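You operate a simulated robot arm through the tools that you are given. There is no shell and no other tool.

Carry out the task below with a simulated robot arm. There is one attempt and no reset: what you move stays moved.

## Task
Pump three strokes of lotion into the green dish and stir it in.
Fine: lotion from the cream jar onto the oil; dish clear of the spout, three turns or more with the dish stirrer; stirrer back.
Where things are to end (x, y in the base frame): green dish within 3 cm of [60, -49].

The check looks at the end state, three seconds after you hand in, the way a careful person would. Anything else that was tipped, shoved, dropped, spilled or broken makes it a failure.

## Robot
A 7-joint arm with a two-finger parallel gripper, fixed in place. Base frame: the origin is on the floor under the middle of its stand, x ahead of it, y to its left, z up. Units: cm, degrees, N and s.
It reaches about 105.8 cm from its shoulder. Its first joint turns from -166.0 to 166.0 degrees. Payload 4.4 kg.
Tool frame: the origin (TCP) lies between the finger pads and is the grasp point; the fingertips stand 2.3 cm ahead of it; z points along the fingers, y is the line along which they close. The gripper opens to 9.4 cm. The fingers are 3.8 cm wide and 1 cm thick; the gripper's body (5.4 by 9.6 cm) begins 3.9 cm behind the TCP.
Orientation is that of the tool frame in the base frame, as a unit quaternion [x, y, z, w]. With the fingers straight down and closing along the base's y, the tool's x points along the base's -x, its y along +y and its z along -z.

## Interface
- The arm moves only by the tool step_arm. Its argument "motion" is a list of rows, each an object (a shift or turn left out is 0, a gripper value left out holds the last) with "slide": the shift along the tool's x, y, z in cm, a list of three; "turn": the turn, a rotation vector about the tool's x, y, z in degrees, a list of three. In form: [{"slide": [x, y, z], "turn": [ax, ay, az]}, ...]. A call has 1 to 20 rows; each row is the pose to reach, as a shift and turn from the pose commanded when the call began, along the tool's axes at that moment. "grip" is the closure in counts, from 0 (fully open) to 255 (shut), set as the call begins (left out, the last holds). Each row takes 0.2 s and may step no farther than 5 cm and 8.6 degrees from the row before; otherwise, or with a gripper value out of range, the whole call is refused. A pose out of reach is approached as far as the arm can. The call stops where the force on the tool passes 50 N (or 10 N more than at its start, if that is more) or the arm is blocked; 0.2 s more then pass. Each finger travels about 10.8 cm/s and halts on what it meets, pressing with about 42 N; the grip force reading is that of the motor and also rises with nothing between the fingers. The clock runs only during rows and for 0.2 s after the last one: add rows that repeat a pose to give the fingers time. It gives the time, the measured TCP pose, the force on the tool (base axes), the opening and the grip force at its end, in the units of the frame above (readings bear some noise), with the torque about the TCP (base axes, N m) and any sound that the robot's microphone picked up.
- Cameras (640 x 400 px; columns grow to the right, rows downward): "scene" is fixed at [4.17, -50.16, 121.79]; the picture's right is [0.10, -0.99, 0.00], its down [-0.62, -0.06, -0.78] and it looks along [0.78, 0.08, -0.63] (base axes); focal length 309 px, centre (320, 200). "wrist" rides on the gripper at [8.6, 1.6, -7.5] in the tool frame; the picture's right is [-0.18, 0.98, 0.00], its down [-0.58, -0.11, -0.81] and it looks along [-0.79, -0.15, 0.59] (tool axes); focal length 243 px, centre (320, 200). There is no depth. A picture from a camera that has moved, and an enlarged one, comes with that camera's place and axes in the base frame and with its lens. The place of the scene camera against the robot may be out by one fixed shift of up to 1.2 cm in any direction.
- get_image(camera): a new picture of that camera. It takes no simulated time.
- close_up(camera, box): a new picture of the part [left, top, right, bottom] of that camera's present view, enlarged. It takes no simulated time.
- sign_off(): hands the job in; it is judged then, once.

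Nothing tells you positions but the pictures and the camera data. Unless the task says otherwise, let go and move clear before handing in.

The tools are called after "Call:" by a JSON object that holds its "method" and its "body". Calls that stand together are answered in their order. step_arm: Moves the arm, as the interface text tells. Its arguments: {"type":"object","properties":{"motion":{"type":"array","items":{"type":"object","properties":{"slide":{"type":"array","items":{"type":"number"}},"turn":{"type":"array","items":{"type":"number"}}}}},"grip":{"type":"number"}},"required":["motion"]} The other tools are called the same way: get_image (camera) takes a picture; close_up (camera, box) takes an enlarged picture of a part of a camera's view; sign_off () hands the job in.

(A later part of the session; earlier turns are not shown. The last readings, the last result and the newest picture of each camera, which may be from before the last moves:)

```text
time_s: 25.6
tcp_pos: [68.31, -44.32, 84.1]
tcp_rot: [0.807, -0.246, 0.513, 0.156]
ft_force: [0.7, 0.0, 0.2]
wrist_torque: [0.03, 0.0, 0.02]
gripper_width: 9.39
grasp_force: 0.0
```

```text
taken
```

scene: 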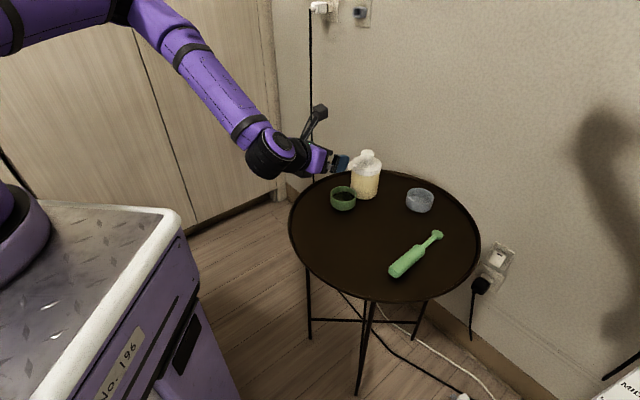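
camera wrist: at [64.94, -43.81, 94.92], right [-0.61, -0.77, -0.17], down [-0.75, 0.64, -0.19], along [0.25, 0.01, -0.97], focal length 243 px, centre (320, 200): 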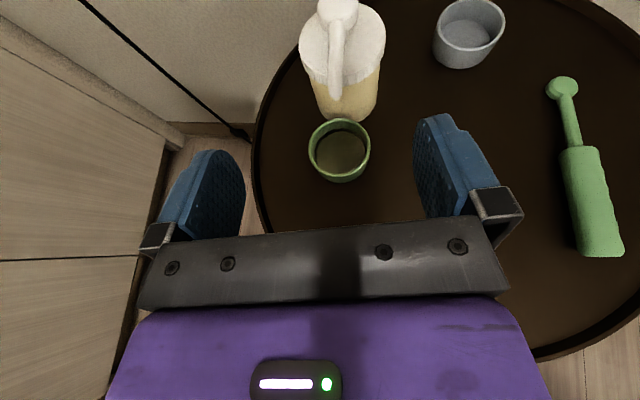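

Good view of the whole table. I'll measure the dish, jar base and stirrer accurately from here.

Call:
{"method": "close_up", "body": {"camera": "wrist", "box": [290, 0, 400, 190]}}

Call:
{"method": "close_up", "body": {"camera": "wrist", "box": [300, 110, 380, 190]}}

Call:
{"method": "close_up", "body": {"camera": "wrist", "box": [530, 60, 640, 270]}}

```text
2.11 times, centred on (345, 95) of wrist
camera zoom: at [64.94, -43.81, 94.92], right [-0.61, -0.77, -0.17], down [-0.75, 0.64, -0.19], along [0.25, 0.01, -0.97], focal length 511 px, centre (267, 421)
```

zoom: 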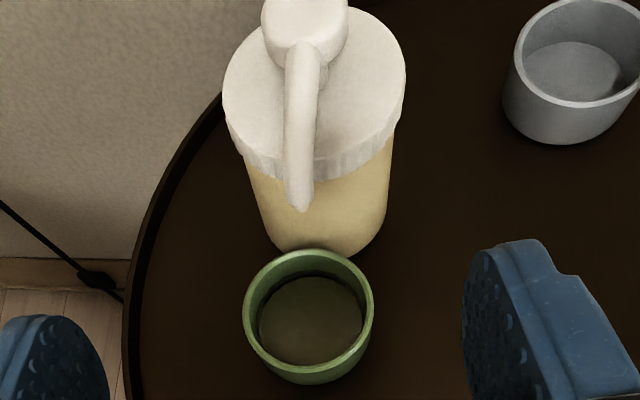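

```text
5.00 times, centred on (340, 150) of wrist
camera zoom: at [64.94, -43.81, 94.92], right [-0.61, -0.77, -0.17], down [-0.75, 0.64, -0.19], along [0.25, 0.01, -0.97], focal length 1213 px, centre (220, 450)
```

zoom: 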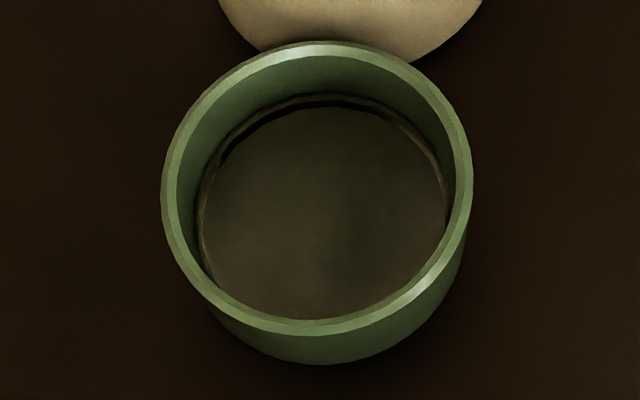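

```text
1.90 times, centred on (585, 165) of wrist
camera zoom: at [64.94, -43.81, 94.92], right [-0.61, -0.77, -0.17], down [-0.75, 0.64, -0.19], along [0.25, 0.01, -0.97], focal length 462 px, centre (-185, 267)
```

zoom: 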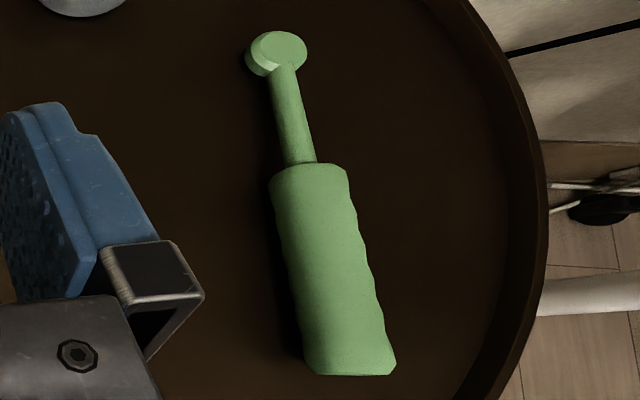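

Dish centre ≈ (76.0,-49.6), and I'm aligned laterally within ~2 mm. Descending straight down behind the dish to grasp height.

Call:
{"method": "step_arm", "body": {"motion": [{"slide": [-3.2, 0.05, 1.49]}, {"slide": [-6.4, 0.1, 2.99]}, {"slide": [-9.6, 0.15, 4.48]}, {"slide": [-12.8, 0.15, 5.97]}, {"slide": [-14.8, 0.15, 6.9]}, {"slide": [-16.04, 0.15, 7.48]}, {"slide": [-16.04, 0.15, 7.48]}]}}

Call:
{"method": "get_image", "body": {"camera": "wrist"}}

Call:
{"method": "close_up", "body": {"camera": "scene", "box": [270, 120, 420, 240]}}

```text
time_s: 27.2
tcp_pos: [68.14, -44.7, 66.67]
tcp_rot: [0.805, -0.246, 0.516, 0.158]
ft_force: [-11.3, 10.0, 17.8]
wrist_torque: [0.75, -0.29, 0.68]
gripper_width: 9.4
grasp_force: 0.0
stopped in row 7: the force on the tool passed its limit at 52 N (the readings are from after the stop); the commanded pose is now the measured one
```

```text
taken
camera wrist: at [64.72, -43.97, 77.56], right [-0.61, -0.77, -0.17], down [-0.75, 0.64, -0.19], along [0.26, 0.01, -0.97], focal length 243 px, centre (320, 200)
```

wrist: 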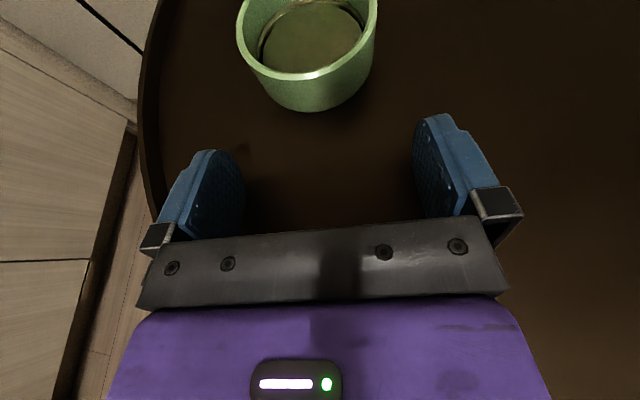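

```text
3.33 times, centred on (345, 180) of scene
camera zoom: at [4.17, -50.16, 121.79], right [0.1, -0.99, 0.0], down [-0.62, -0.06, -0.78], along [0.78, 0.08, -0.63], focal length 1031 px, centre (237, 267)
```

zoom: 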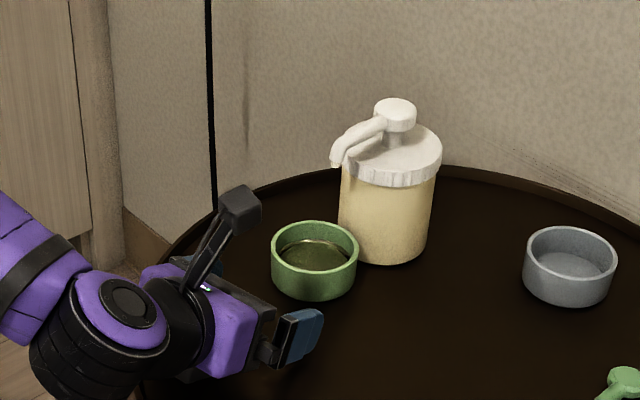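

The descent stopped on contact: the torque points to the image-left finger touching something at about z≈64.4. I'll look closely before moving.

Call:
{"method": "close_up", "body": {"camera": "wrist", "box": [130, 120, 330, 260]}}

Call:
{"method": "close_up", "body": {"camera": "wrist", "box": [380, 90, 560, 230]}}

Call:
{"method": "close_up", "body": {"camera": "scene", "box": [270, 165, 370, 245]}}

```text
2.86 times, centred on (230, 190) of wrist
camera zoom: at [64.72, -43.97, 77.56], right [-0.61, -0.77, -0.17], down [-0.75, 0.64, -0.19], along [0.26, 0.01, -0.97], focal length 693 px, centre (577, 229)
```

zoom: 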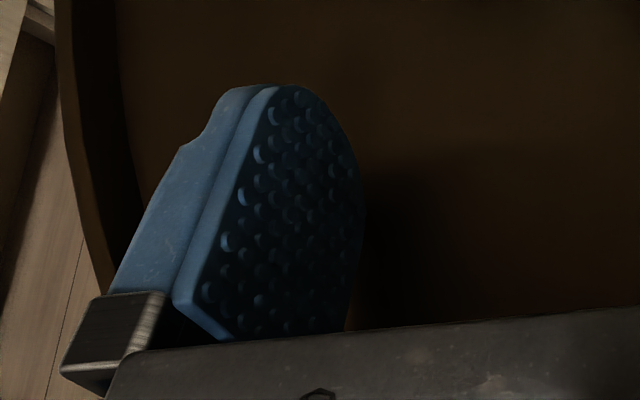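

```text
2.86 times, centred on (470, 160) of wrist
camera zoom: at [64.72, -43.97, 77.56], right [-0.61, -0.77, -0.17], down [-0.75, 0.64, -0.19], along [0.26, 0.01, -0.97], focal length 693 px, centre (-109, 314)
```

zoom: 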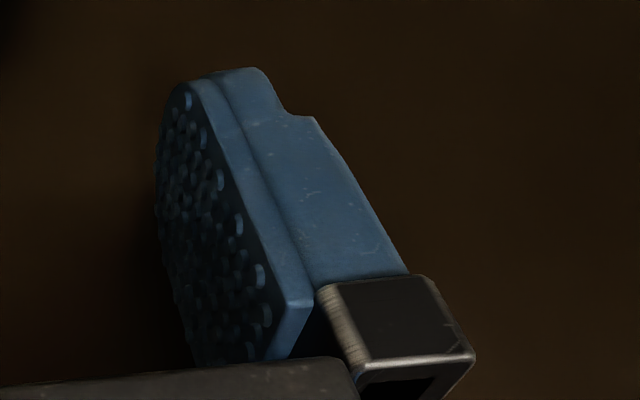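

```text
5.00 times, centred on (320, 205) of scene
camera zoom: at [4.17, -50.16, 121.79], right [0.1, -0.99, 0.0], down [-0.62, -0.06, -0.78], along [0.78, 0.08, -0.63], focal length 1546 px, centre (320, 175)
```

zoom: 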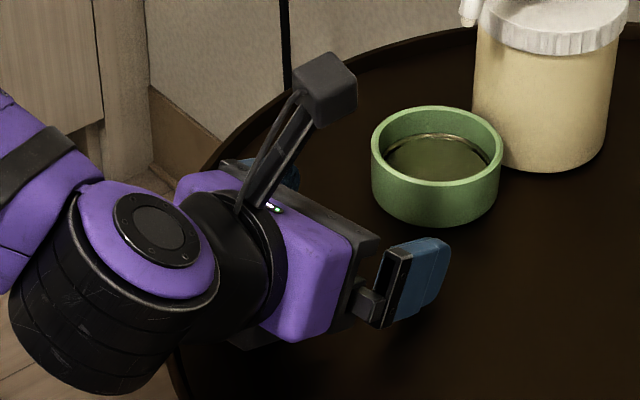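

It's simply the table top: re-triangulating gives the dish rim at z≈67.1 and the table at about 64.2. I'll lift 0.5 cm to clear the surface and re-check alignment.

Call:
{"method": "step_arm", "body": {"motion": [{"slide": [0.27, 0, -0.13]}, {"slide": [0.54, 0, -0.25]}, {"slide": [0.54, 0, -0.25]}]}}

Call:
{"method": "get_image", "body": {"camera": "wrist"}}

Call:
{"method": "close_up", "body": {"camera": "wrist", "box": [220, 0, 400, 120]}}

```text
time_s: 28.0
tcp_pos: [68.18, -44.67, 67.09]
tcp_rot: [0.805, -0.246, 0.516, 0.158]
ft_force: [-0.3, 0.0, -0.2]
wrist_torque: [0.03, 0.0, -0.01]
gripper_width: 9.37
grasp_force: 0.1
```

```text
taken
camera wrist: at [64.78, -44.07, 78.01], right [-0.61, -0.77, -0.17], down [-0.75, 0.64, -0.19], along [0.25, 0.01, -0.97], focal length 243 px, centre (320, 200)
```

wrist: 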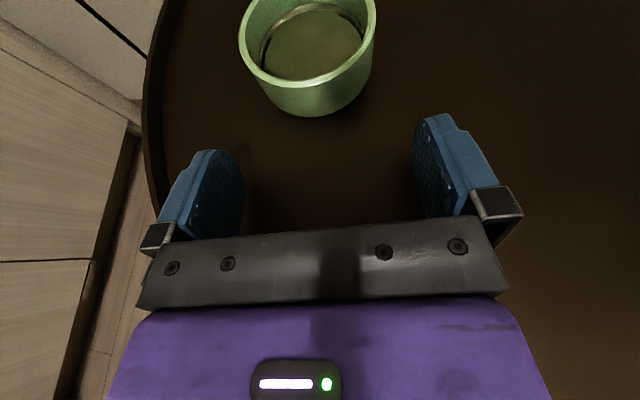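

```text
3.33 times, centred on (310, 60) of wrist
camera zoom: at [64.78, -44.07, 78.01], right [-0.61, -0.77, -0.17], down [-0.75, 0.64, -0.19], along [0.25, 0.01, -0.97], focal length 809 px, centre (353, 667)
```

zoom: 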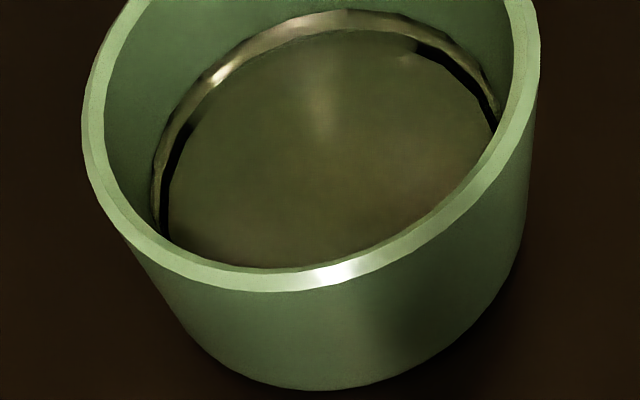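

Clear of the surface now and the dish is centred between the fingers (within 1 mm). Advancing 8.6 cm so the fingers straddle the dish.

Call:
{"method": "step_arm", "body": {"motion": [{"slide": [0.73, 0, 1.56]}, {"slide": [1.45, 0, 3.12]}, {"slide": [2.18, 0, 4.67]}, {"slide": [2.9, 0, 6.23]}, {"slide": [3.3, 0, 7.1]}, {"slide": [3.63, 0, 7.79]}, {"slide": [3.63, 0, 7.79]}]}}

Call:
{"method": "get_image", "body": {"camera": "wrist"}}

Call:
{"method": "close_up", "body": {"camera": "scene", "box": [290, 130, 400, 230]}}

```text
time_s: 29.6
tcp_pos: [75.43, -49.43, 67.06]
tcp_rot: [0.805, -0.247, 0.515, 0.159]
ft_force: [0.0, 0.4, -0.4]
wrist_torque: [0.01, 0.01, 0.0]
gripper_width: 9.39
grasp_force: 0.2
```

```text
taken
camera wrist: at [71.96, -48.76, 77.98], right [-0.61, -0.77, -0.17], down [-0.75, 0.64, -0.19], along [0.25, 0.01, -0.97], focal length 243 px, centre (320, 200)
```

wrist: 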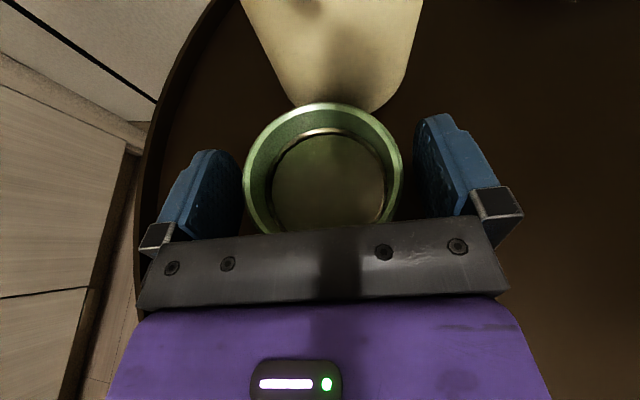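

```text
4.00 times, centred on (345, 180) of scene
camera zoom: at [4.17, -50.16, 121.79], right [0.1, -0.99, 0.0], down [-0.62, -0.06, -0.78], along [0.78, 0.08, -0.63], focal length 1237 px, centre (220, 280)
```

zoom: 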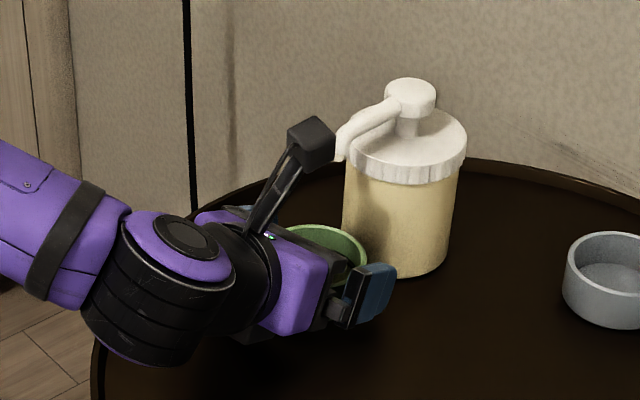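

The dish sits centred between the open fingers. Closing the gripper.

Call:
{"method": "step_arm", "body": {"motion": [{"slide": [0, 0, 0]}, {"slide": [0, 0, 0]}, {"slide": [0, 0, 0]}, {"slide": [0, 0, 0]}], "grip": 255}}

Call:
{"method": "get_image", "body": {"camera": "wrist"}}

```text
time_s: 30.6
tcp_pos: [75.46, -49.41, 67.13]
tcp_rot: [0.805, -0.247, 0.516, 0.159]
ft_force: [-0.2, -0.7, -0.6]
wrist_torque: [0.02, 0.0, 0.0]
gripper_width: 7.29
grasp_force: 41.6
```

```text
taken
camera wrist: at [71.95, -48.76, 77.98], right [-0.61, -0.77, -0.17], down [-0.75, 0.64, -0.19], along [0.25, 0.01, -0.97], focal length 243 px, centre (320, 200)
```

wrist: 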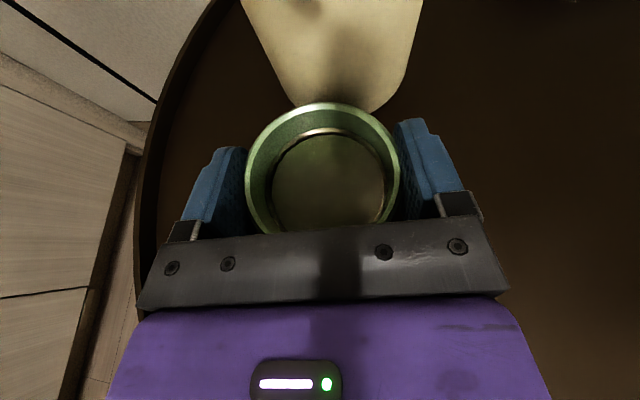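

Grip is firm at 7.3 cm. I'll lift about 1 cm first and check that the dish comes up level.

Call:
{"method": "step_arm", "body": {"motion": [{"slide": [0.2, 0, -0.09]}, {"slide": [0.5, 0, -0.23]}, {"slide": [0.8, 0, -0.37]}, {"slide": [0.906, 0, -0.423]}, {"slide": [0.906, 0, -0.423]}]}}

Call:
{"method": "get_image", "body": {"camera": "wrist"}}

Call:
{"method": "close_up", "body": {"camera": "scene", "box": [290, 130, 400, 230]}}

```text
time_s: 31.8
tcp_pos: [75.42, -49.4, 68.26]
tcp_rot: [0.805, -0.246, 0.516, 0.157]
ft_force: [0.9, 0.6, 0.5]
wrist_torque: [0.08, -0.03, 0.04]
gripper_width: 7.04
grasp_force: 42.4
```

```text
taken
camera wrist: at [71.92, -48.79, 79.09], right [-0.61, -0.77, -0.17], down [-0.75, 0.64, -0.19], along [0.25, 0.01, -0.97], focal length 243 px, centre (320, 200)
```

wrist: 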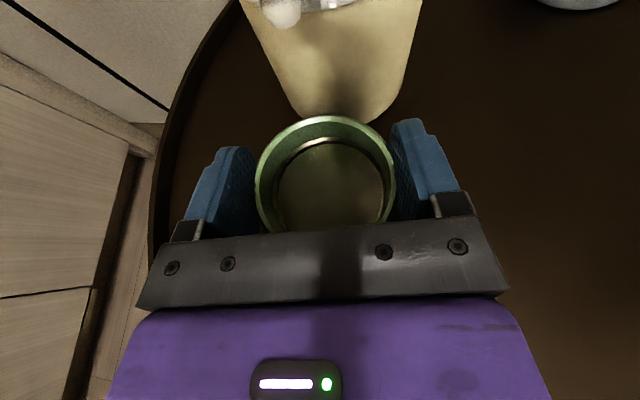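

```text
4.00 times, centred on (345, 180) of scene
camera zoom: at [4.17, -50.16, 121.79], right [0.1, -0.99, 0.0], down [-0.62, -0.06, -0.78], along [0.78, 0.08, -0.63], focal length 1237 px, centre (220, 280)
```

zoom: 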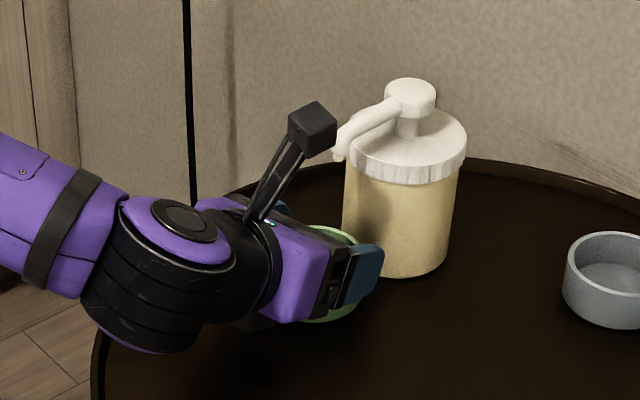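

The gripper rose but the dish appears to have stayed on the table (its image shrank as if 1.1 cm lower). I'll look closely at the contact before doing anything else.

Call:
{"method": "close_up", "body": {"camera": "wrist", "box": [160, 90, 480, 250]}}

Call:
{"method": "close_up", "body": {"camera": "scene", "box": [310, 170, 370, 215]}}

```text
2.00 times, centred on (320, 170) of wrist
camera zoom: at [71.92, -48.79, 79.09], right [-0.61, -0.77, -0.17], down [-0.75, 0.64, -0.19], along [0.25, 0.01, -0.97], focal length 485 px, centre (320, 260)
```

zoom: 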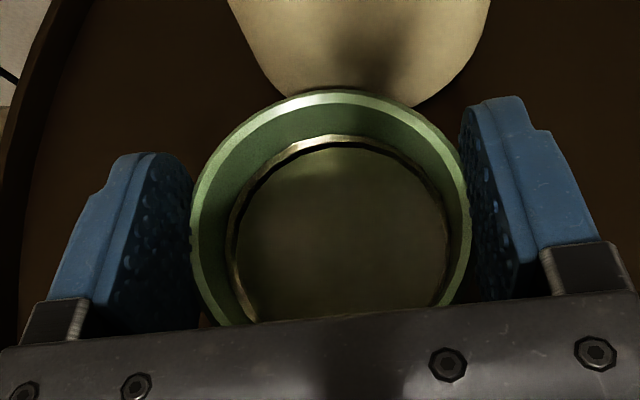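

```text
8.89 times, centred on (340, 192) of scene
camera zoom: at [4.17, -50.16, 121.79], right [0.1, -0.99, 0.0], down [-0.62, -0.06, -0.78], along [0.78, 0.08, -0.63], focal length 2749 px, centre (142, 267)
```

zoom: 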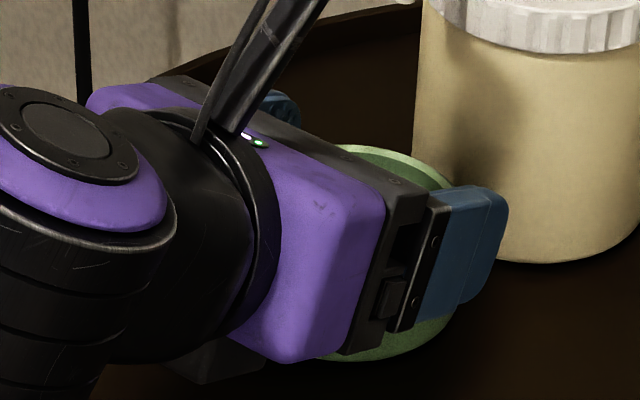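

The pads were only holding the upper rim and slid up the wall. I'll open, go back down as low as the table allows, slightly further forward, and re-grip.

Call:
{"method": "step_arm", "body": {"motion": [{"slide": [0, 0, 0]}, {"slide": [0, 0, 0]}, {"slide": [0, 0, 0]}, {"slide": [-0.4, 0, 0.3]}, {"slide": [-0.7, 0, 0.55]}, {"slide": [-0.93, 0, 0.9]}, {"slide": [-0.93, 0, 0.9]}], "grip": 0}}

Call:
{"method": "get_image", "body": {"camera": "wrist"}}

Call:
{"method": "close_up", "body": {"camera": "wrist", "box": [160, 90, 480, 250]}}

```text
time_s: 33.4
tcp_pos: [75.74, -49.74, 66.85]
tcp_rot: [0.805, -0.247, 0.515, 0.158]
ft_force: [0.3, 0.0, 0.3]
wrist_torque: [-0.03, -0.03, 0.01]
gripper_width: 9.41
grasp_force: 0.0
```

```text
taken
camera wrist: at [72.23, -49.1, 77.84], right [-0.61, -0.77, -0.17], down [-0.75, 0.64, -0.19], along [0.25, 0.01, -0.97], focal length 243 px, centre (320, 200)
```

wrist: 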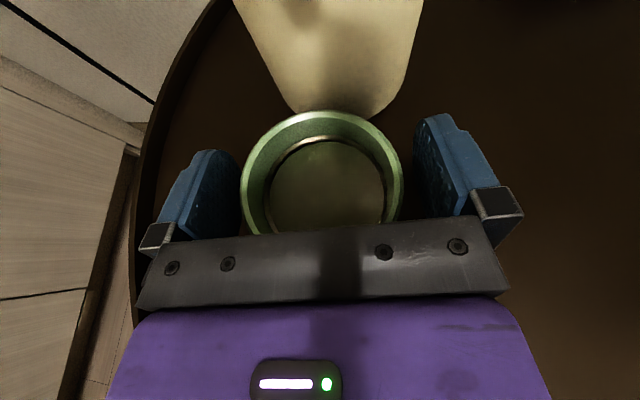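

```text
2.00 times, centred on (320, 170) of wrist
camera zoom: at [72.23, -49.1, 77.84], right [-0.61, -0.77, -0.17], down [-0.75, 0.64, -0.19], along [0.25, 0.01, -0.97], focal length 485 px, centre (320, 260)
```

zoom: 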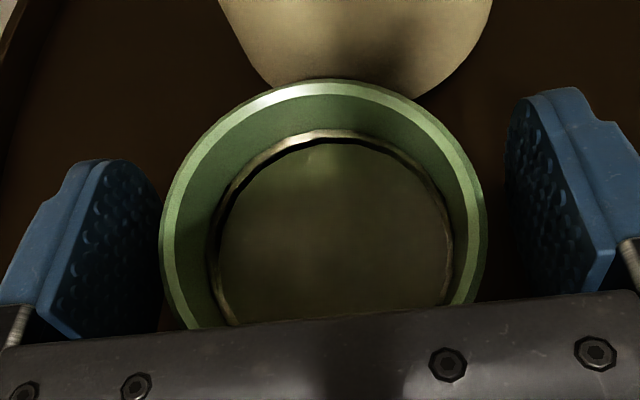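

The wall seems to flare slightly outward toward the bottom. Re-gripping here, lower on the wall, then testing with a tiny lift.

Call:
{"method": "step_arm", "body": {"motion": [{"slide": [0, 0, 0]}, {"slide": [0, 0, 0]}, {"slide": [0, 0, 0]}, {"slide": [0, 0, 0]}], "grip": 255}}

Call:
{"method": "step_arm", "body": {"motion": [{"slide": [0.09, 0, -0.04]}, {"slide": [0.18, 0, -0.08]}, {"slide": [0.27, 0, -0.13]}]}}

Call:
{"method": "close_up", "body": {"camera": "wrist", "box": [160, 90, 480, 250]}}

```text
time_s: 34.4
tcp_pos: [75.76, -49.78, 67.02]
tcp_rot: [0.805, -0.247, 0.515, 0.159]
ft_force: [2.7, -2.2, 7.7]
wrist_torque: [-0.19, 0.07, 0.1]
gripper_width: 7.07
grasp_force: 41.8
```

```text
time_s: 35.2
tcp_pos: [75.78, -49.72, 67.31]
tcp_rot: [0.805, -0.246, 0.516, 0.158]
ft_force: [-0.8, -0.3, -1.7]
wrist_torque: [0.02, 0.01, -0.01]
gripper_width: 7.1
grasp_force: 41.9
```

```text
2.00 times, centred on (320, 170) of wrist
camera zoom: at [72.26, -49.03, 78.12], right [-0.61, -0.77, -0.17], down [-0.75, 0.64, -0.19], along [0.25, 0.01, -0.97], focal length 485 px, centre (320, 260)
```

zoom: 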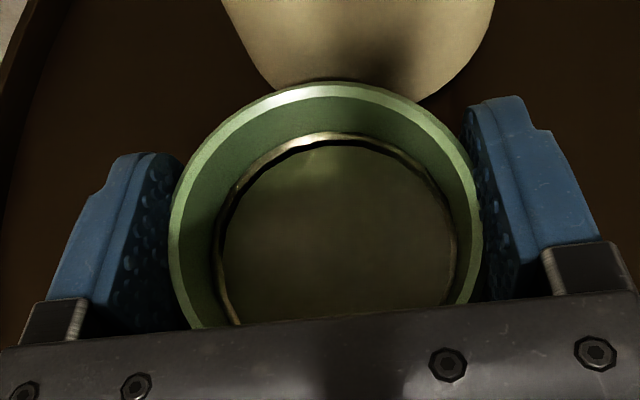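

There's now a small downward load (about −1.7 N), perhaps the dish's weight. Lifting a bit more to see whether it follows.

Call:
{"method": "step_arm", "body": {"motion": [{"slide": [0.15, 0, -0.07]}, {"slide": [0.3, 0, -0.14]}, {"slide": [0.45, 0, -0.21]}, {"slide": [0.45, 0, -0.21]}]}}

Call:
{"method": "close_up", "body": {"camera": "wrist", "box": [160, 90, 480, 250]}}

Call:
{"method": "close_up", "body": {"camera": "scene", "box": [310, 170, 370, 215]}}

```text
time_s: 36.2
tcp_pos: [75.78, -49.69, 67.83]
tcp_rot: [0.805, -0.247, 0.516, 0.159]
ft_force: [0.3, 0.3, -3.1]
wrist_torque: [0.0, 0.0, -0.02]
gripper_width: 7.07
grasp_force: 41.8
```

```text
2.00 times, centred on (320, 170) of wrist
camera zoom: at [72.29, -49.04, 78.67], right [-0.61, -0.77, -0.17], down [-0.75, 0.64, -0.19], along [0.25, 0.01, -0.97], focal length 485 px, centre (320, 260)
```

zoom: 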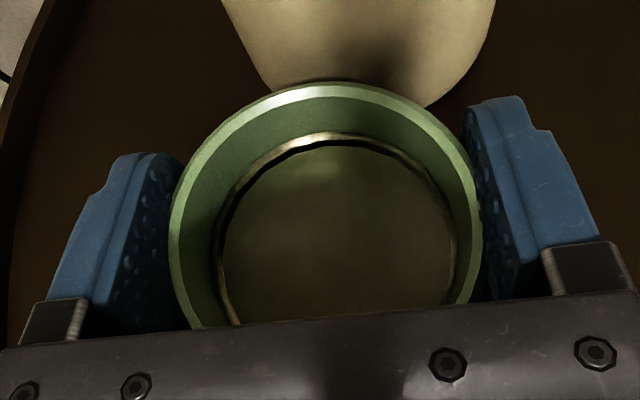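

```text
8.89 times, centred on (340, 192) of scene
camera zoom: at [4.17, -50.16, 121.79], right [0.1, -0.99, 0.0], down [-0.62, -0.06, -0.78], along [0.78, 0.08, -0.63], focal length 2749 px, centre (142, 267)
```

zoom: 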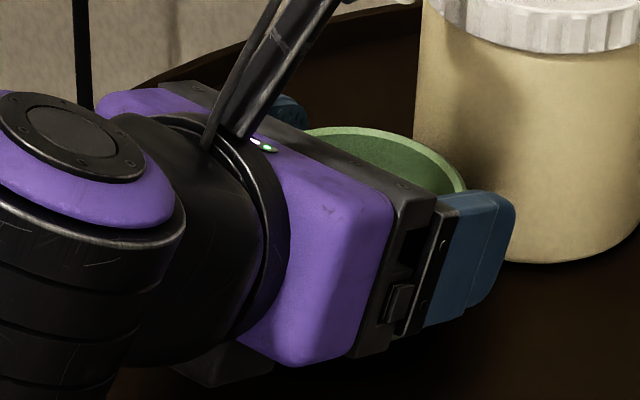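

Now the dish is in the air with the gripper (−3 N load, unchanged in the wrist view). Carrying it slowly to (60,-49).

Call:
{"method": "step_arm", "body": {"motion": [{"slide": [0.2, 0, -0.09]}, {"slide": [0.16, 0.17, -0.37]}, {"slide": [-0.06, 0.5, -0.84]}, {"slide": [-0.4, 1.0, -1.56]}, {"slide": [-0.84, 1.67, -2.52]}, {"slide": [-1.29, 2.34, -3.47]}, {"slide": [-1.74, 3.01, -4.43]}, {"slide": [-2.18, 3.67, -5.38]}, {"slide": [-2.63, 4.34, -6.34]}, {"slide": [-3.07, 5.01, -7.29]}, {"slide": [-3.52, 5.68, -8.25]}, {"slide": [-3.96, 6.35, -9.2]}, {"slide": [-4.35, 6.93, -10.04]}, {"slide": [-4.69, 7.43, -10.76]}, {"slide": [-4.97, 7.85, -11.36]}, {"slide": [-5.16, 8.14, -11.77]}, {"slide": [-5.3, 8.35, -12.07]}, {"slide": [-5.3, 8.35, -12.07]}]}}

Call:
{"method": "get_image", "body": {"camera": "wrist"}}

Call:
{"method": "get_image", "body": {"camera": "scene"}}

```text
time_s: 40.0
tcp_pos: [60.3, -49.14, 67.8]
tcp_rot: [0.805, -0.247, 0.515, 0.158]
ft_force: [-0.3, -0.4, -1.3]
wrist_torque: [0.0, 0.01, 0.02]
gripper_width: 7.05
grasp_force: 41.9
```

```text
taken
camera wrist: at [56.73, -48.56, 78.76], right [-0.61, -0.77, -0.17], down [-0.75, 0.64, -0.19], along [0.25, 0.01, -0.97], focal length 243 px, centre (320, 200)
```

wrist: 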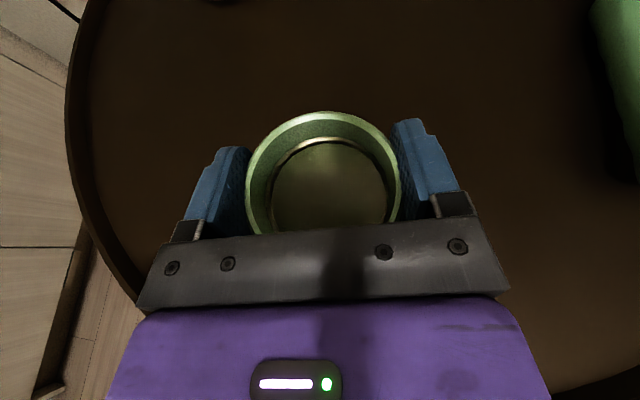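

```text
taken
```

scene: 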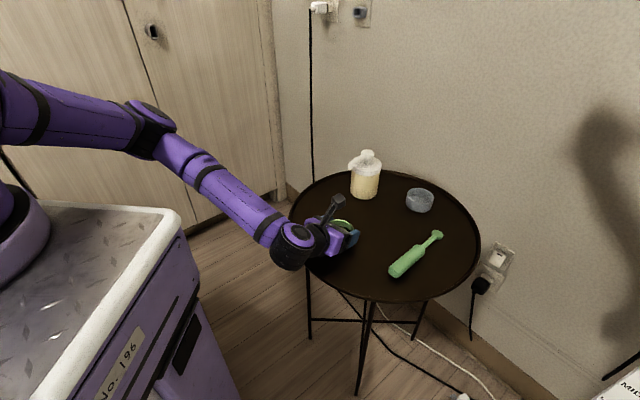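

Dish is over (60,-49), clear of the spout. Lowering gently until it rests on the table.

Call:
{"method": "step_arm", "body": {"motion": [{"slide": [-0.14, 0, 0.06]}, {"slide": [-0.27, 0, 0.13]}, {"slide": [-0.41, 0, 0.19]}, {"slide": [-0.54, 0, 0.25]}, {"slide": [-0.6, 0, 0.28]}]}}

```text
time_s: 41.2
tcp_pos: [60.08, -49.14, 67.31]
tcp_rot: [0.806, -0.246, 0.516, 0.157]
ft_force: [-0.5, 0.5, -0.8]
wrist_torque: [0.03, -0.01, 0.03]
gripper_width: 7.08
grasp_force: 42.0
```

Call:
{"method": "step_arm", "body": {"motion": [{"slide": [-0.09, 0, 0.04]}, {"slide": [-0.18, 0, 0.085]}, {"slide": [-0.27, 0, 0.127]}, {"slide": [-0.27, 0, 0.127]}]}}

Call:
{"method": "close_up", "body": {"camera": "scene", "box": [290, 190, 390, 275]}}

```text
time_s: 42.2
tcp_pos: [60.14, -49.21, 67.24]
tcp_rot: [0.805, -0.247, 0.515, 0.159]
ft_force: [0.3, 0.6, 1.3]
wrist_torque: [-0.08, -0.07, 0.0]
gripper_width: 7.02
grasp_force: 42.1
```

```text
4.71 times, centred on (340, 232) of scene
camera zoom: at [4.17, -50.16, 121.79], right [0.1, -0.99, 0.0], down [-0.62, -0.06, -0.78], along [0.78, 0.08, -0.63], focal length 1455 px, centre (226, 47)
```

zoom: 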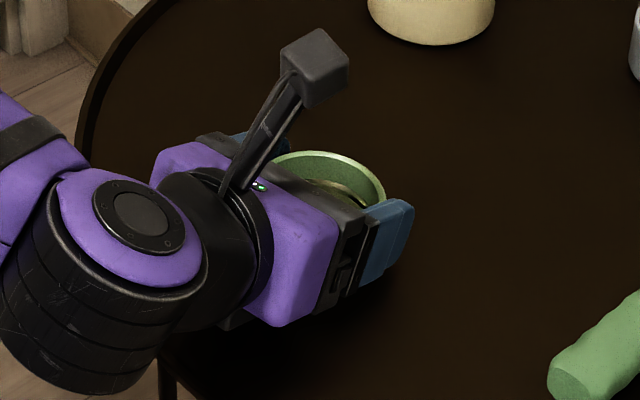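

Call:
{"method": "step_arm", "body": {"motion": [{"slide": [-0.09, 0, 0.04]}, {"slide": [-0.16, 0, 0.075]}, {"slide": [-0.16, 0, 0.075]}]}}

```text
time_s: 43.0
tcp_pos: [60.1, -49.29, 67.0]
tcp_rot: [0.804, -0.246, 0.518, 0.159]
ft_force: [-2.9, 5.2, 38.6]
wrist_torque: [0.38, 0.13, 0.15]
gripper_width: 7.03
grasp_force: 42.2
```

Firm contact with the table. I'll ease off and open the fingers.

Call:
{"method": "step_arm", "body": {"motion": [{"slide": [0.1, 0, -0.045]}, {"slide": [0.19, 0, -0.09]}, {"slide": [0.19, 0, -0.09]}]}}

Call:
{"method": "step_arm", "body": {"motion": [{"slide": [0, 0, 0]}, {"slide": [0, 0, 0]}, {"slide": [0, 0, 0]}, {"slide": [0, 0, 0]}], "grip": 0}}

Call:
{"method": "get_image", "body": {"camera": "wrist"}}

```text
time_s: 43.8
tcp_pos: [60.11, -49.08, 67.05]
tcp_rot: [0.806, -0.247, 0.515, 0.158]
ft_force: [3.2, -6.8, 19.2]
wrist_torque: [-0.5, -0.5, -0.05]
gripper_width: 7.04
grasp_force: 41.7
```

```text
time_s: 44.8
tcp_pos: [60.08, -49.16, 67.07]
tcp_rot: [0.805, -0.246, 0.516, 0.158]
ft_force: [-0.2, -0.3, 0.0]
wrist_torque: [0.01, -0.01, 0.01]
gripper_width: 9.41
grasp_force: 0.1
```

```text
taken
camera wrist: at [56.64, -48.59, 77.92], right [-0.61, -0.77, -0.17], down [-0.75, 0.64, -0.19], along [0.25, 0.01, -0.97], focal length 243 px, centre (320, 200)
```

wrist: 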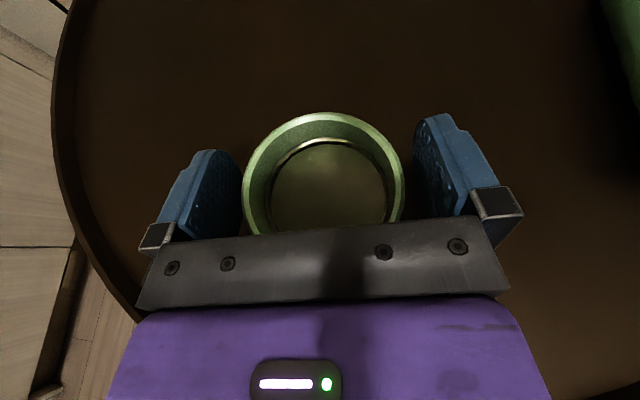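

The dish is down and released. Backing out along the tool axis, then up for a view.

Call:
{"method": "step_arm", "body": {"motion": [{"slide": [0, 0, -1.5]}, {"slide": [0, 0, -4]}, {"slide": [0, 0, -7]}, {"slide": [0, 0, -10]}, {"slide": [0, 0, -12]}, {"slide": [4, 0, -14]}, {"slide": [8, 0, -16]}, {"slide": [12, 0, -18]}, {"slide": [12, 0, -18]}]}}

Call:
{"method": "get_image", "body": {"camera": "wrist"}}

Call:
{"method": "get_image", "body": {"camera": "scene"}}

```text
time_s: 46.8
tcp_pos: [50.74, -42.85, 85.41]
tcp_rot: [0.805, -0.246, 0.515, 0.158]
ft_force: [0.2, -0.7, -0.2]
wrist_torque: [0.0, 0.01, 0.02]
gripper_width: 9.41
grasp_force: 0.1
```

```text
taken
camera wrist: at [47.24, -42.22, 96.29], right [-0.61, -0.77, -0.17], down [-0.75, 0.64, -0.19], along [0.25, 0.01, -0.97], focal length 243 px, centre (320, 200)
```

wrist: 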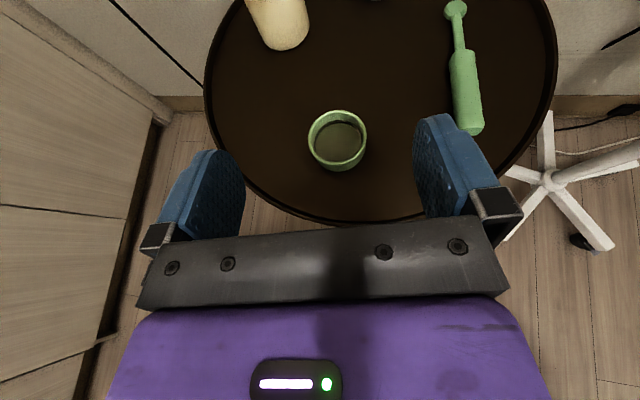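

```text
taken
```

scene: 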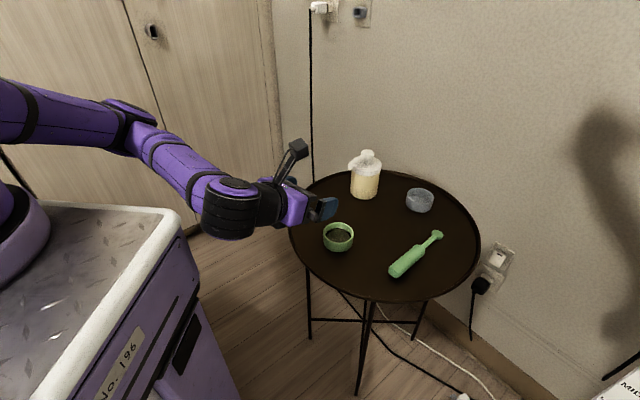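

The dish stands upright in its new place. Measuring it and the stirrer now.

Call:
{"method": "close_up", "body": {"camera": "wrist", "box": [295, 95, 380, 180]}}

Call:
{"method": "close_up", "body": {"camera": "wrist", "box": [410, 0, 510, 145]}}

Call:
{"method": "close_up", "body": {"camera": "scene", "box": [310, 200, 460, 290]}}

```text
4.71 times, centred on (338, 138) of wrist
camera zoom: at [47.24, -42.22, 96.29], right [-0.61, -0.77, -0.17], down [-0.75, 0.64, -0.19], along [0.25, 0.01, -0.97], focal length 1142 px, centre (238, 494)
```

zoom: 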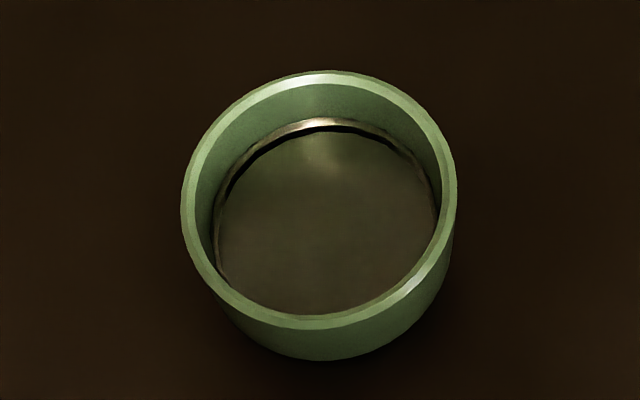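

```text
2.76 times, centred on (460, 72) of wrist
camera zoom: at [47.24, -42.22, 96.29], right [-0.61, -0.77, -0.17], down [-0.75, 0.64, -0.19], along [0.25, 0.01, -0.97], focal length 669 px, centre (-66, 552)
```

zoom: 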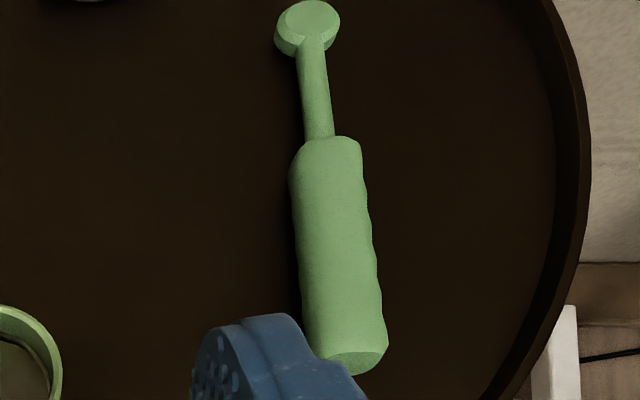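

```text
4.27 times, centred on (385, 245) of scene
camera zoom: at [4.17, -50.16, 121.79], right [0.1, -0.99, 0.0], down [-0.62, -0.06, -0.78], along [0.78, 0.08, -0.63], focal length 1319 px, centre (43, 8)
```

zoom: 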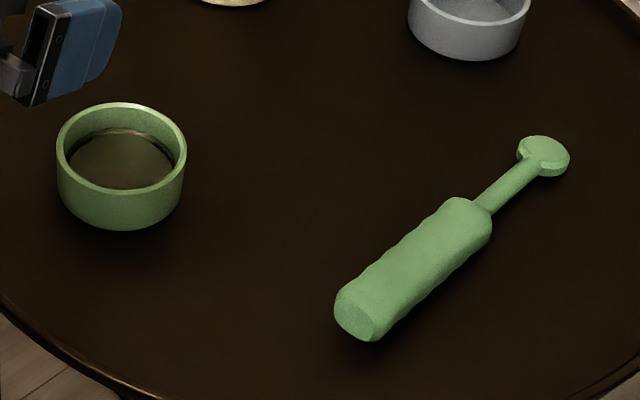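

The dish rests at about (59.8,-48.8) – within tolerance. The stirrer lies with its handle end near (49.8,-62) and its paddle near (64.3,-73.6); I'll grasp it from the handle end, so that tipping the tool downward brings the paddle down. Moving to a pre-grasp viewpoint.

Call:
{"method": "step_arm", "body": {"motion": [{"slide": [-0.82, 3.99, 1.43], "turn": [-1.07, 0, 0.5]}, {"slide": [-1.65, 7.98, 2.85], "turn": [-2.13, 0, 1.0]}, {"slide": [-2.48, 11.96, 4.28], "turn": [-3.2, 0, 1.5]}, {"slide": [-3.3, 15.95, 5.7], "turn": [-4.26, 0, 1.99]}, {"slide": [-3.3, 15.95, 5.7], "turn": [-4.26, 0, 1.99]}, {"slide": [-3.3, 15.95, 5.7], "turn": [-4.26, 0, 1.99]}]}}

Call:
{"method": "get_image", "body": {"camera": "wrist"}}

Call:
{"method": "get_image", "body": {"camera": "scene"}}

```text
time_s: 48.2
tcp_pos: [44.92, -58.16, 79.93]
tcp_rot: [0.795, -0.28, 0.508, 0.179]
ft_force: [-0.9, 0.3, 0.2]
wrist_torque: [-0.01, -0.02, 0.0]
gripper_width: 9.41
grasp_force: 0.0
```

```text
taken
camera wrist: at [41.51, -57.35, 90.91], right [-0.68, -0.72, -0.17], down [-0.69, 0.7, -0.19], along [0.25, -0.01, -0.97], focal length 243 px, centre (320, 200)
```

wrist: 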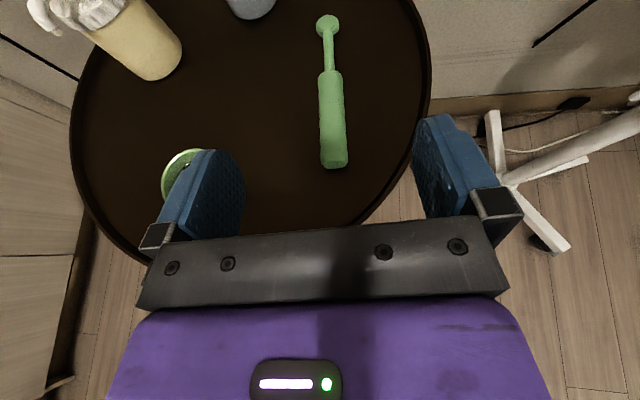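

```text
taken
```

scene: 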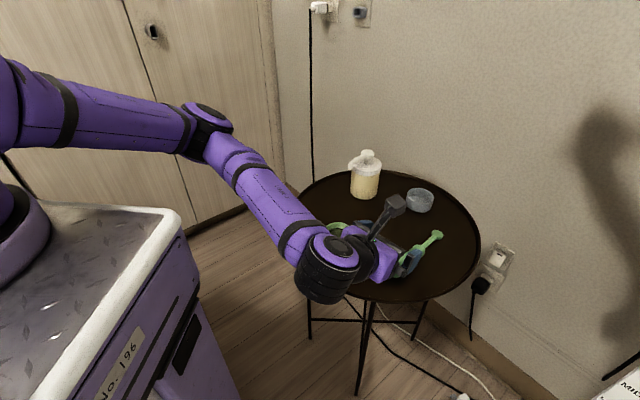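

Call:
{"method": "close_up", "body": {"camera": "wrist", "box": [270, 0, 390, 180]}}

Call:
{"method": "close_up", "body": {"camera": "wrist", "box": [280, 90, 390, 180]}}

```text
2.22 times, centred on (330, 90) of wrist
camera zoom: at [41.51, -57.35, 90.91], right [-0.68, -0.72, -0.17], down [-0.69, 0.7, -0.19], along [0.25, -0.01, -0.97], focal length 539 px, centre (298, 444)
```

zoom: 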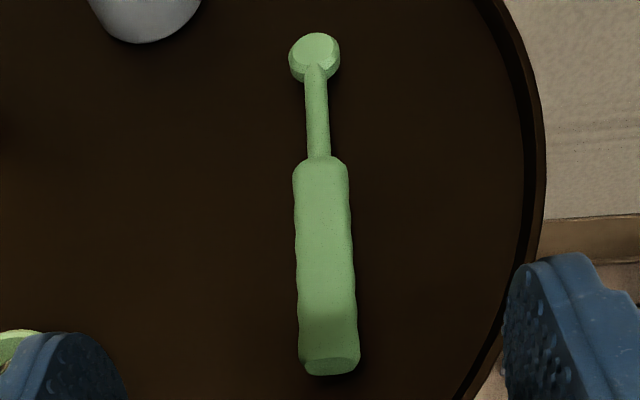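

```text
4.44 times, centred on (335, 135) of wrist
camera zoom: at [41.51, -57.35, 90.91], right [-0.68, -0.72, -0.17], down [-0.69, 0.7, -0.19], along [0.25, -0.01, -0.97], focal length 1078 px, centre (253, 489)
```

zoom: 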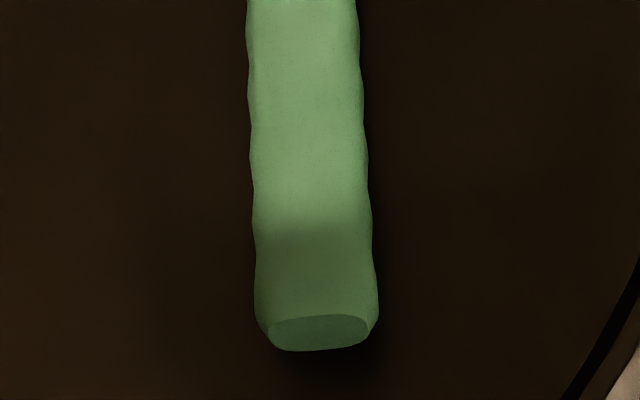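

Stirrer axis measured: azimuth ≈ −41°, handle end (49.6,-61.6), paddle (63.5,-73.8). Descending behind the handle end with a 2.4° yaw correction.

Call:
{"method": "step_arm", "body": {"motion": [{"slide": [-2.9, -0.12, 1.62], "turn": [-0.55, 0, 0.25]}, {"slide": [-5.8, -0.24, 3.25], "turn": [-1.09, 0, 0.5]}, {"slide": [-8.4, -0.36, 4.7], "turn": [-1.64, 0, 0.75]}, {"slide": [-10.4, -0.48, 5.83], "turn": [-2.18, 0, 1.01]}, {"slide": [-11.1, -0.48, 6.2], "turn": [-2.18, 0, 1.01]}, {"slide": [-11.1, -0.48, 6.2], "turn": [-2.18, 0, 1.01]}]}}

Call:
{"method": "get_image", "body": {"camera": "wrist"}}

Call:
{"method": "close_up", "body": {"camera": "scene", "box": [280, 190, 460, 320]}}

```text
time_s: 49.6
tcp_pos: [46.1, -58.29, 67.35]
tcp_rot: [0.788, -0.297, 0.505, 0.19]
ft_force: [0.0, 0.5, 0.1]
wrist_torque: [0.02, -0.01, 0.02]
gripper_width: 9.38
grasp_force: 0.1
```

```text
taken
camera wrist: at [42.68, -57.37, 78.27], right [-0.7, -0.69, -0.17], down [-0.66, 0.72, -0.19], along [0.25, -0.02, -0.97], focal length 243 px, centre (320, 200)
```

wrist: 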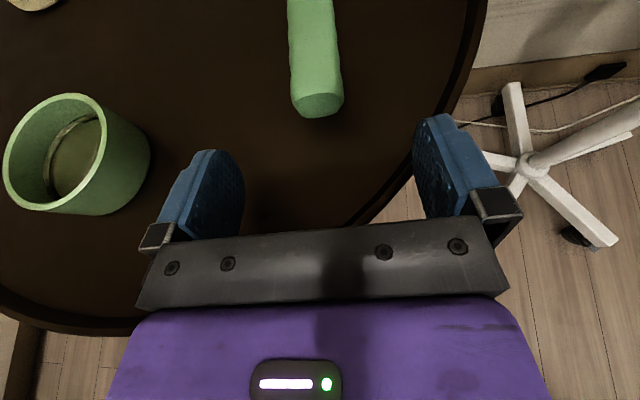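

```text
3.08 times, centred on (370, 255) of scene
camera zoom: at [4.17, -50.16, 121.79], right [0.1, -0.99, 0.0], down [-0.62, -0.06, -0.78], along [0.78, 0.08, -0.63], focal length 952 px, centre (166, 31)
```

zoom: 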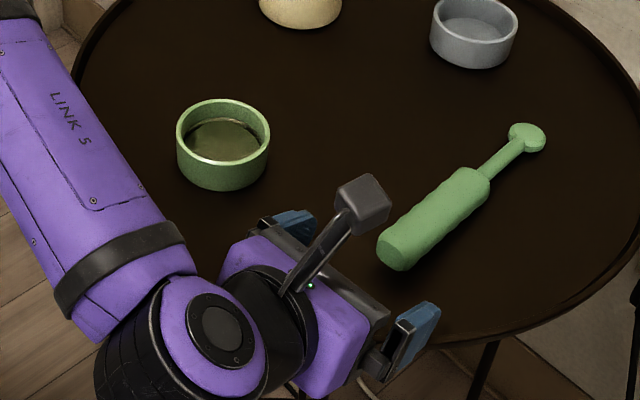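

Aligned (handle centred within 1 mm). Advancing 8 cm around the handle, then lowering the last few millimetres.

Call:
{"method": "step_arm", "body": {"motion": [{"slide": [0.84, 0.02, 1.82]}, {"slide": [1.68, 0.03, 3.63]}, {"slide": [2.52, 0.05, 5.45]}, {"slide": [3.0, 0.05, 6.5]}, {"slide": [3.36, 0.05, 7.26]}, {"slide": [3.2, 0.05, 7.33]}, {"slide": [3.09, 0.05, 7.39]}, {"slide": [3.09, 0.05, 7.39]}]}}

Call:
{"method": "get_image", "body": {"camera": "wrist"}}

Call:
{"method": "close_up", "body": {"camera": "scene", "box": [310, 190, 470, 310]}}

```text
time_s: 51.4
tcp_pos: [52.09, -63.67, 67.01]
tcp_rot: [0.788, -0.296, 0.505, 0.19]
ft_force: [0.1, -0.1, -0.3]
wrist_torque: [0.04, 0.01, -0.01]
gripper_width: 9.42
grasp_force: 0.1
```

```text
taken
camera wrist: at [48.69, -62.67, 77.98], right [-0.7, -0.69, -0.17], down [-0.66, 0.72, -0.19], along [0.25, -0.02, -0.97], focal length 243 px, centre (320, 200)
```

wrist: 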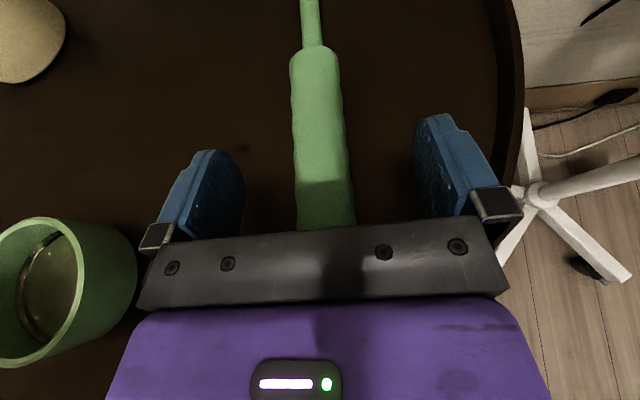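

```text
3.33 times, centred on (390, 250) of scene
camera zoom: at [4.17, -50.16, 121.79], right [0.1, -0.99, 0.0], down [-0.62, -0.06, -0.78], along [0.78, 0.08, -0.63], focal length 1031 px, centre (87, 33)
```

zoom: 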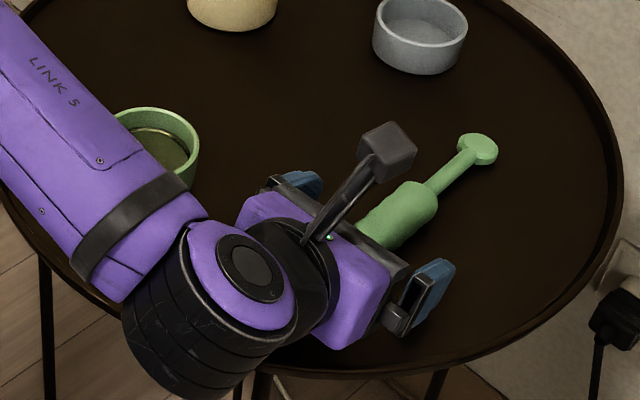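

Handle is between the pads. Closing the grip.

Call:
{"method": "step_arm", "body": {"motion": [{"slide": [0, 0, 0]}, {"slide": [0, 0, 0]}, {"slide": [0, 0, 0]}, {"slide": [0, 0, 0]}, {"slide": [0, 0, 0]}], "grip": 255}}

Call:
{"method": "get_image", "body": {"camera": "wrist"}}

```text
time_s: 52.6
tcp_pos: [51.96, -63.65, 67.07]
tcp_rot: [0.789, -0.296, 0.505, 0.189]
ft_force: [-0.2, 0.4, 0.6]
wrist_torque: [0.02, -0.04, 0.0]
gripper_width: 2.95
grasp_force: 42.1
```

```text
taken
camera wrist: at [48.69, -62.67, 77.98], right [-0.7, -0.69, -0.17], down [-0.66, 0.72, -0.19], along [0.25, -0.02, -0.97], focal length 243 px, centre (320, 200)
```

wrist: 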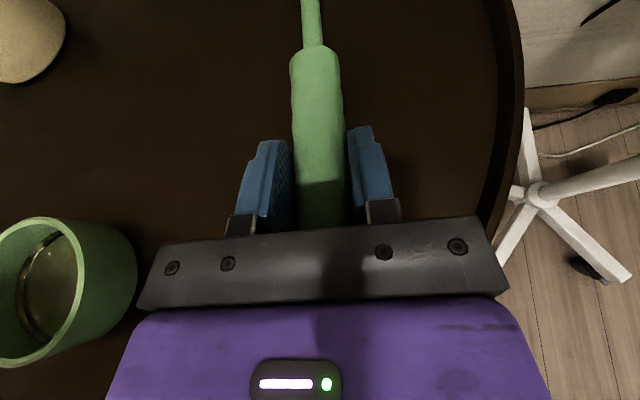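

Gripped at 2.95 cm without shifting the stirrer. Lifting 4 cm and checking that it stays level in the grip.

Call:
{"method": "step_arm", "body": {"motion": [{"slide": [0.27, 0, -0.13]}, {"slide": [0.91, 0, -0.42]}, {"slide": [1.82, 0, -0.84]}, {"slide": [2.72, 0, -1.26]}, {"slide": [3.63, 0, -1.68]}, {"slide": [3.63, 0, -1.68]}]}}

Call:
{"method": "get_image", "body": {"camera": "wrist"}}

Call:
{"method": "get_image", "body": {"camera": "scene"}}

```text
time_s: 54.0
tcp_pos: [52.14, -63.8, 71.16]
tcp_rot: [0.788, -0.296, 0.505, 0.19]
ft_force: [0.1, 0.6, -0.6]
wrist_torque: [0.02, 0.03, 0.04]
gripper_width: 2.94
grasp_force: 41.7
```

```text
taken
camera wrist: at [48.72, -62.72, 82.0], right [-0.7, -0.69, -0.17], down [-0.66, 0.72, -0.19], along [0.25, -0.02, -0.97], focal length 243 px, centre (320, 200)
```

wrist: 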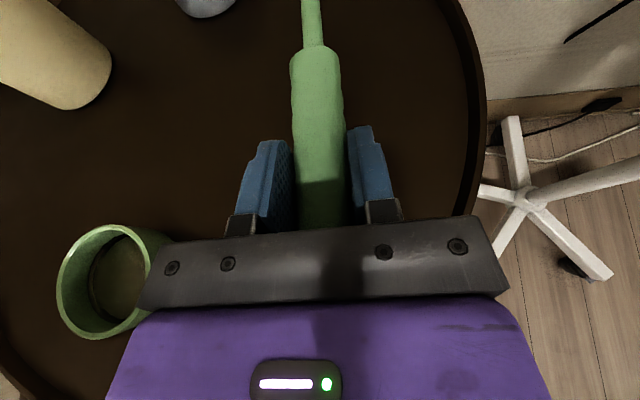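

```text
taken
```

scene: 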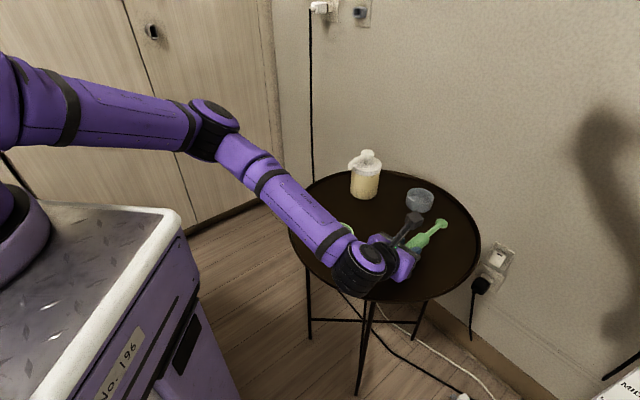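

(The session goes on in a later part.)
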